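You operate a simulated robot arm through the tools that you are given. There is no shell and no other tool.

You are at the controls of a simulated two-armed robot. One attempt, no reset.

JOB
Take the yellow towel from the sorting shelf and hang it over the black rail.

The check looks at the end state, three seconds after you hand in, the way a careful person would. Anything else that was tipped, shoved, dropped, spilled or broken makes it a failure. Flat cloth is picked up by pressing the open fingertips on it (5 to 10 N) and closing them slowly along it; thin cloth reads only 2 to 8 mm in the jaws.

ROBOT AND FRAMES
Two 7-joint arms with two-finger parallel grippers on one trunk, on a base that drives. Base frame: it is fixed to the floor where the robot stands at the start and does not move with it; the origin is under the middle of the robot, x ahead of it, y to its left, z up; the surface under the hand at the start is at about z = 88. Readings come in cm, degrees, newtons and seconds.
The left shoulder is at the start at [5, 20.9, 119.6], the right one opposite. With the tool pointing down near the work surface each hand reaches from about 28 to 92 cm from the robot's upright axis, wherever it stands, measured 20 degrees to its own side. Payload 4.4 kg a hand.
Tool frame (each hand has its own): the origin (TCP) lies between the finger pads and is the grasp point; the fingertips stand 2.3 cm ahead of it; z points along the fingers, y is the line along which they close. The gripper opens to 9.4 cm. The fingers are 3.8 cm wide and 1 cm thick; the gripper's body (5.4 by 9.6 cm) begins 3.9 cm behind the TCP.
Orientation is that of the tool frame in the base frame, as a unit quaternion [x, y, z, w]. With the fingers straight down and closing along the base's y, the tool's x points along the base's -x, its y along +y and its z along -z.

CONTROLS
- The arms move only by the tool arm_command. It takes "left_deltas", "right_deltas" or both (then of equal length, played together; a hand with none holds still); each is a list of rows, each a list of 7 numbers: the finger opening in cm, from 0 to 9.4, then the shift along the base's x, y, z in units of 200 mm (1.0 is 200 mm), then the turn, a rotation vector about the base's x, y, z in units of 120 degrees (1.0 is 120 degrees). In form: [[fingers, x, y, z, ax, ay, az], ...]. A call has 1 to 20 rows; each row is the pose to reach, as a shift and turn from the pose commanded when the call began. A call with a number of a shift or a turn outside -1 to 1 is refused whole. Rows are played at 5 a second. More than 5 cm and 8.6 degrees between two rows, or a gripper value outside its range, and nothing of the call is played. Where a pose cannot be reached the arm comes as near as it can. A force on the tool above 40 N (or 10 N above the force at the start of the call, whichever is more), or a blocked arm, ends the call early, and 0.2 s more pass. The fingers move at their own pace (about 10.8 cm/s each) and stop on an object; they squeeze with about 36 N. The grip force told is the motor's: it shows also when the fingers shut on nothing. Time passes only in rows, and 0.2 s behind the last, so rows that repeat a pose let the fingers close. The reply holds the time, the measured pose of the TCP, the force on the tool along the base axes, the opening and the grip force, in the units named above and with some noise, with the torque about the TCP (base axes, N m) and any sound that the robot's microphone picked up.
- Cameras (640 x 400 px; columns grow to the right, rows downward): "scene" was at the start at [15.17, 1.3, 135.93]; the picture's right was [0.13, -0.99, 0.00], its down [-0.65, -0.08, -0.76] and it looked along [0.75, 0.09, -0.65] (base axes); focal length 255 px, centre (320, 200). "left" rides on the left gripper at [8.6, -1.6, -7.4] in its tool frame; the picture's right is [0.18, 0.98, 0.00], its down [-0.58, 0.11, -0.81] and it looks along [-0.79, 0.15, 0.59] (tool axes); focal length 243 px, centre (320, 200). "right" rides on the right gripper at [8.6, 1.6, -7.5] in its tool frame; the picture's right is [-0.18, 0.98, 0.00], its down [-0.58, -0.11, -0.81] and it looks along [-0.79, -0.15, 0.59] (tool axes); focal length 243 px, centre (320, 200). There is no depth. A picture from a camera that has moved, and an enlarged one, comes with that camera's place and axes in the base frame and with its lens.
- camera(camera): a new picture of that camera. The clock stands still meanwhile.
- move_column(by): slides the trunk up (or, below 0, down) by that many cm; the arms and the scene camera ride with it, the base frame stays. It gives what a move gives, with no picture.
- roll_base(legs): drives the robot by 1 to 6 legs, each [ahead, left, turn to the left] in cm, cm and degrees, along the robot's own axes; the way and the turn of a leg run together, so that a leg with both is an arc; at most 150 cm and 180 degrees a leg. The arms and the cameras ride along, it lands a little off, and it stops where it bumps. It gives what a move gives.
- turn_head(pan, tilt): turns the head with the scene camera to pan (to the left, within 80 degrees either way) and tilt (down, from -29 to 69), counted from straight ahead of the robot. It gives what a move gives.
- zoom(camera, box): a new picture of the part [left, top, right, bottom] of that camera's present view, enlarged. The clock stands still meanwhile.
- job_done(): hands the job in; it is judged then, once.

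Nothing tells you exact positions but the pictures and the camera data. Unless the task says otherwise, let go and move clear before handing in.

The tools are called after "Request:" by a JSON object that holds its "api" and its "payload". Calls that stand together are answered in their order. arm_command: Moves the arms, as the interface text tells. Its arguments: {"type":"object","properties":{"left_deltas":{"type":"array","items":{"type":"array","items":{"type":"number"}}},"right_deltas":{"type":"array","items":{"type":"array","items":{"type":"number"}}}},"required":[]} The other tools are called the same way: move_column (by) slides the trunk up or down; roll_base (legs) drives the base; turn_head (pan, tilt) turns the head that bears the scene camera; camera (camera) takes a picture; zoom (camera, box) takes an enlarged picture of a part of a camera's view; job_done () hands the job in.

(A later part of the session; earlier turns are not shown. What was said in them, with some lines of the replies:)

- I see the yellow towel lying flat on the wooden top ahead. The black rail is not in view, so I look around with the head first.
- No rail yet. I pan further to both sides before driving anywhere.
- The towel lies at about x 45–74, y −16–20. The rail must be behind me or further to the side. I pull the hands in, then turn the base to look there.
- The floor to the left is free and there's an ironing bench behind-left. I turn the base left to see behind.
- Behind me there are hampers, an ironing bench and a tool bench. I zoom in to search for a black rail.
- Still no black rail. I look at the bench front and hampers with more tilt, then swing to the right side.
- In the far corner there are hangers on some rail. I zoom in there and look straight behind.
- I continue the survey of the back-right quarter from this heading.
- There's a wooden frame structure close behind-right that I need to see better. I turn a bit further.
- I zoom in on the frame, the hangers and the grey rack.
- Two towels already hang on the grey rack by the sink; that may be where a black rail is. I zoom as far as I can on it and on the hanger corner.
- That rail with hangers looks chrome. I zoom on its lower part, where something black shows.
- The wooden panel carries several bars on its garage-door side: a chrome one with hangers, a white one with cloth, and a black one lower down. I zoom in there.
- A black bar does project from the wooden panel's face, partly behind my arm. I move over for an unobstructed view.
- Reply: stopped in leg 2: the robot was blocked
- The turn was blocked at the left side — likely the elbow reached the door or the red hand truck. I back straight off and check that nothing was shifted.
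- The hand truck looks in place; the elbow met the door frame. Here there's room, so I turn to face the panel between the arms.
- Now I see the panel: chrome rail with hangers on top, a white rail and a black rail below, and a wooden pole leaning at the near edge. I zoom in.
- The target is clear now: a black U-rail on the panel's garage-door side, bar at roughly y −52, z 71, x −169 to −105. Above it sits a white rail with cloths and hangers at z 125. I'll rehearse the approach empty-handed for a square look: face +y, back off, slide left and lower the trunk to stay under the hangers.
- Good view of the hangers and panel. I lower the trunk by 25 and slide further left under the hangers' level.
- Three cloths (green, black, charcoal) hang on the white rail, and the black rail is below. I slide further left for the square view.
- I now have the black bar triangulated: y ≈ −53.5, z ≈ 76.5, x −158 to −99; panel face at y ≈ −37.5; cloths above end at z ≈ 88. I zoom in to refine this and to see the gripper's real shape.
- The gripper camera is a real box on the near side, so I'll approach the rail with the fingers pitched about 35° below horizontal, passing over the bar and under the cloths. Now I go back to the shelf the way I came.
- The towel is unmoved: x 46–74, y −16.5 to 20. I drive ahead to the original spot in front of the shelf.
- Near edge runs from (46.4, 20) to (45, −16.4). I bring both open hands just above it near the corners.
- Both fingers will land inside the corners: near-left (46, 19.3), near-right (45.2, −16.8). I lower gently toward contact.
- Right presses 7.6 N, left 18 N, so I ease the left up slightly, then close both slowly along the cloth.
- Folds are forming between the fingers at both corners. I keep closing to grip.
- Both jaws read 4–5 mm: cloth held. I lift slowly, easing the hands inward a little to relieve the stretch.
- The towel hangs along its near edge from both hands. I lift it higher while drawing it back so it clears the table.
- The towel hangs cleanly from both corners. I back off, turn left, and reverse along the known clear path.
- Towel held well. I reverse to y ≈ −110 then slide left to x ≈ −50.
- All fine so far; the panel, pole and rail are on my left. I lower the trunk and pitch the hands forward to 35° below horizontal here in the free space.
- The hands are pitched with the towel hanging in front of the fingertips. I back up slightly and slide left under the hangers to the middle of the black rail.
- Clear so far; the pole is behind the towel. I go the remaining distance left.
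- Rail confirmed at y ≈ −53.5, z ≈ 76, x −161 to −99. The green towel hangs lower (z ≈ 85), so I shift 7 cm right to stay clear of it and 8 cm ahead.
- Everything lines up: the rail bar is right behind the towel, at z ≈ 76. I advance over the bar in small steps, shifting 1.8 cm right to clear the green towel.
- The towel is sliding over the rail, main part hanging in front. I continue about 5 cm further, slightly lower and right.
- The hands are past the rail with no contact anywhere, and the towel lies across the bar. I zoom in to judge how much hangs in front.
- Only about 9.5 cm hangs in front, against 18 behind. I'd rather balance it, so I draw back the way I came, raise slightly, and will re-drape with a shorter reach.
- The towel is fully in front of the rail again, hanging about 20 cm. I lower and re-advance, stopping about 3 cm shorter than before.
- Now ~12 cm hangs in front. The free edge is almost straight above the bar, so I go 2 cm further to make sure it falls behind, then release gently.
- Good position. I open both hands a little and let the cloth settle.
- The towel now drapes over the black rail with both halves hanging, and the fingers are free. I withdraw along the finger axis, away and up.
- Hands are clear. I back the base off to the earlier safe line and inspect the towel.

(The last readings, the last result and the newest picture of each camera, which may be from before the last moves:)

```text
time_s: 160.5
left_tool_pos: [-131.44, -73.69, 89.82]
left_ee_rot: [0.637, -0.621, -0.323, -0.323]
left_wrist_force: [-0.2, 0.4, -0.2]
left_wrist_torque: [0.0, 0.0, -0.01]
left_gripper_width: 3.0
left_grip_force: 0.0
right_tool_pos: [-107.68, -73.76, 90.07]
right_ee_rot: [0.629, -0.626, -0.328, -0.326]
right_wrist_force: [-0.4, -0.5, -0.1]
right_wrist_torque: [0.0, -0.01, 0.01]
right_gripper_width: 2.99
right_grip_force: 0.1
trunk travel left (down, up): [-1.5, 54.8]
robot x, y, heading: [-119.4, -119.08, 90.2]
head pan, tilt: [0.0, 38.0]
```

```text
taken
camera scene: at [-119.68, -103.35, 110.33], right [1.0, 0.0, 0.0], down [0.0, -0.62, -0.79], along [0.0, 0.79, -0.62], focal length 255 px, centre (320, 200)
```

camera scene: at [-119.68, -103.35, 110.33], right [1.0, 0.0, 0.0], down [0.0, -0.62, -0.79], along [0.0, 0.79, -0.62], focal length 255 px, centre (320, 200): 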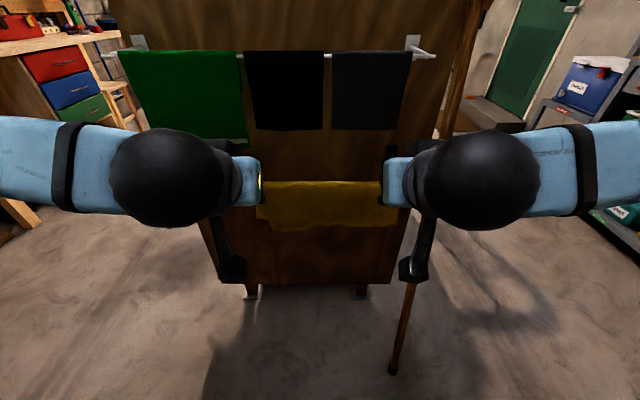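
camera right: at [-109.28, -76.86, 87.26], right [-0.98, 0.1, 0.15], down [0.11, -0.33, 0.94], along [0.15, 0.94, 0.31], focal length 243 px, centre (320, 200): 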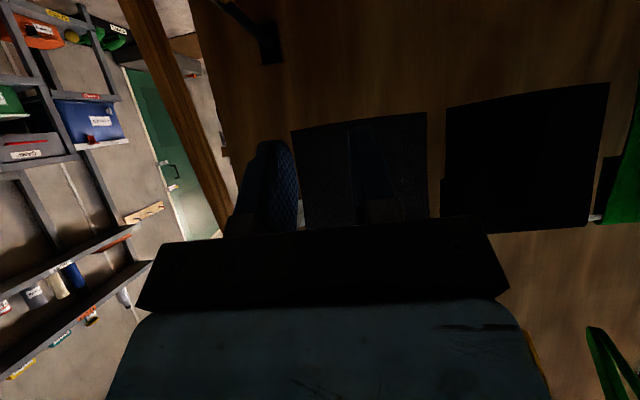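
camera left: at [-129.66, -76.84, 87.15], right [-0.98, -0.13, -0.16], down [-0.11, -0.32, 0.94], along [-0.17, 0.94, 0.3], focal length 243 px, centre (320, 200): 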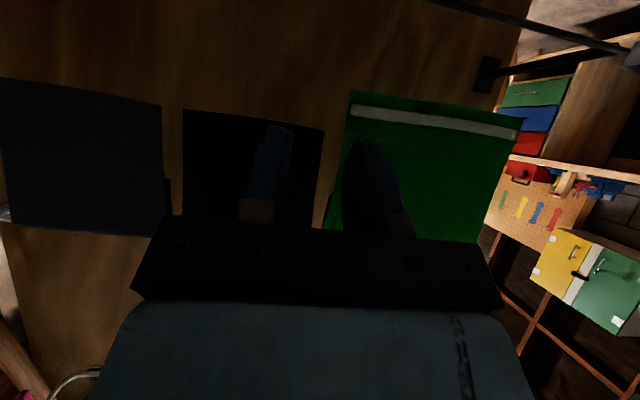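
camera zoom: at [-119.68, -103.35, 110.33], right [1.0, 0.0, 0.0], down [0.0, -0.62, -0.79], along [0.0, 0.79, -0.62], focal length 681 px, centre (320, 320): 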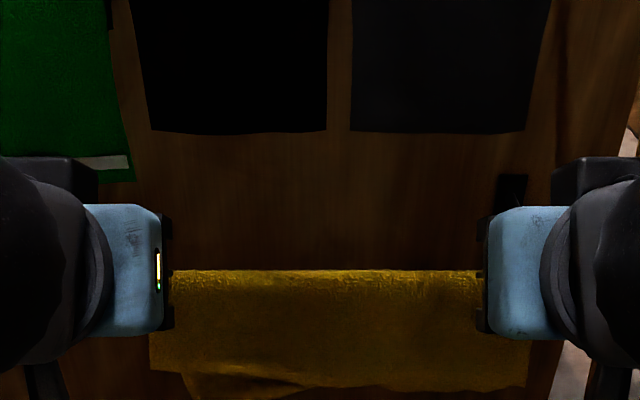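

The towel hangs evenly, about 13 cm in front and the rest behind; the cloths, hangers and pole are undisturbed. One last look toward the hand truck near where I was blocked.

Request:
{"api": "turn_head", "payload": {"pan": -80, "tilt": 20}}

Request:
{"api": "camera", "payload": {"camera": "scene"}}

Request:
{"api": "turn_head", "payload": {"pan": 0, "tilt": 38}}

Request:
{"api": "zoom", "payload": {"camera": "scene", "box": [220, 120, 440, 260]}}

```text
time_s: 162.0
left_tool_pos: [-131.56, -73.66, 89.82]
left_ee_rot: [0.637, -0.621, -0.323, -0.323]
left_wrist_force: [-0.1, 0.1, -0.7]
left_wrist_torque: [0.03, -0.03, -0.01]
left_gripper_width: 3.02
left_grip_force: 0.0
right_tool_pos: [-107.68, -73.75, 89.94]
right_ee_rot: [0.628, -0.626, -0.327, -0.327]
right_wrist_force: [-0.5, -0.1, 0.1]
right_wrist_torque: [0.01, -0.01, -0.01]
right_gripper_width: 3.03
right_grip_force: 0.2
trunk travel left (down, up): [-1.5, 54.8]
robot x, y, heading: [-119.8, -119.07, 90.4]
head pan, tilt: [-80.0, 20.0]
```

```text
taken
camera scene: at [-110.5, -110.34, 113.17], right [0.18, -0.98, 0.0], down [-0.34, -0.06, -0.94], along [0.93, 0.17, -0.34], focal length 255 px, centre (320, 200)
```

scene: 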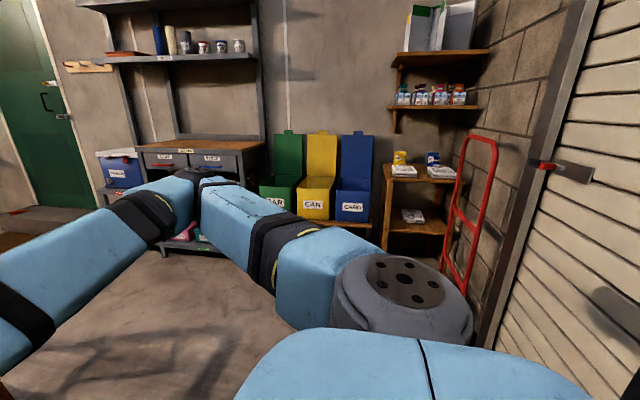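

```text
time_s: 163.5
left_tool_pos: [-131.5, -73.74, 89.82]
left_ee_rot: [0.637, -0.621, -0.322, -0.323]
left_wrist_force: [0.7, 0.7, 0.5]
left_wrist_torque: [0.0, 0.01, 0.02]
left_gripper_width: 3.0
left_grip_force: 0.2
right_tool_pos: [-107.72, -73.72, 90.01]
right_ee_rot: [0.628, -0.626, -0.327, -0.326]
right_wrist_force: [0.0, -0.1, -0.8]
right_wrist_torque: [0.01, 0.0, 0.01]
right_gripper_width: 3.02
right_grip_force: 0.2
trunk travel left (down, up): [-1.5, 54.8]
robot x, y, heading: [-119.45, -118.86, 90.1]
head pan, tilt: [0.0, 38.0]
```

```text
2.86 times, centred on (330, 190) of scene
camera zoom: at [-119.67, -103.35, 110.33], right [1.0, 0.0, 0.0], down [0.0, -0.62, -0.79], along [0.0, 0.79, -0.62], focal length 730 px, centre (291, 229)
```

zoom: 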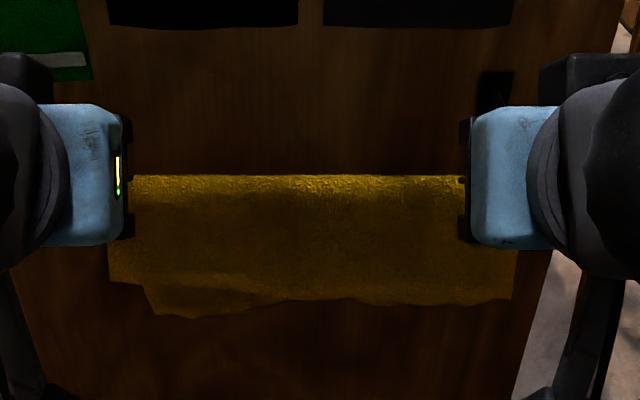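

The hand truck stands leaning on the wall as before, the shelf and bins are in order, and the yellow towel rests still over the black rail with both hands clear. I hand in the job.

Request:
{"api": "job_done", "payload": {}}

```text
The job is handed in.
```

The yellow towel now hangs over the black rail, and I have handed the job in. About 13 cm of it hangs in front and the rest (about 15 cm) behind. It stayed still after I let go and backed both hands away.

While searching for the rail, my turn was blocked once near the garage door, probably by my left elbow meeting the door frame. I backed off. In my last pictures the red hand truck beside it still leaned on the wall. The other cloths on the white rail and the leaning wooden pole also looked undisturbed. I had no way to check whether the bump moved anything by a small amount.
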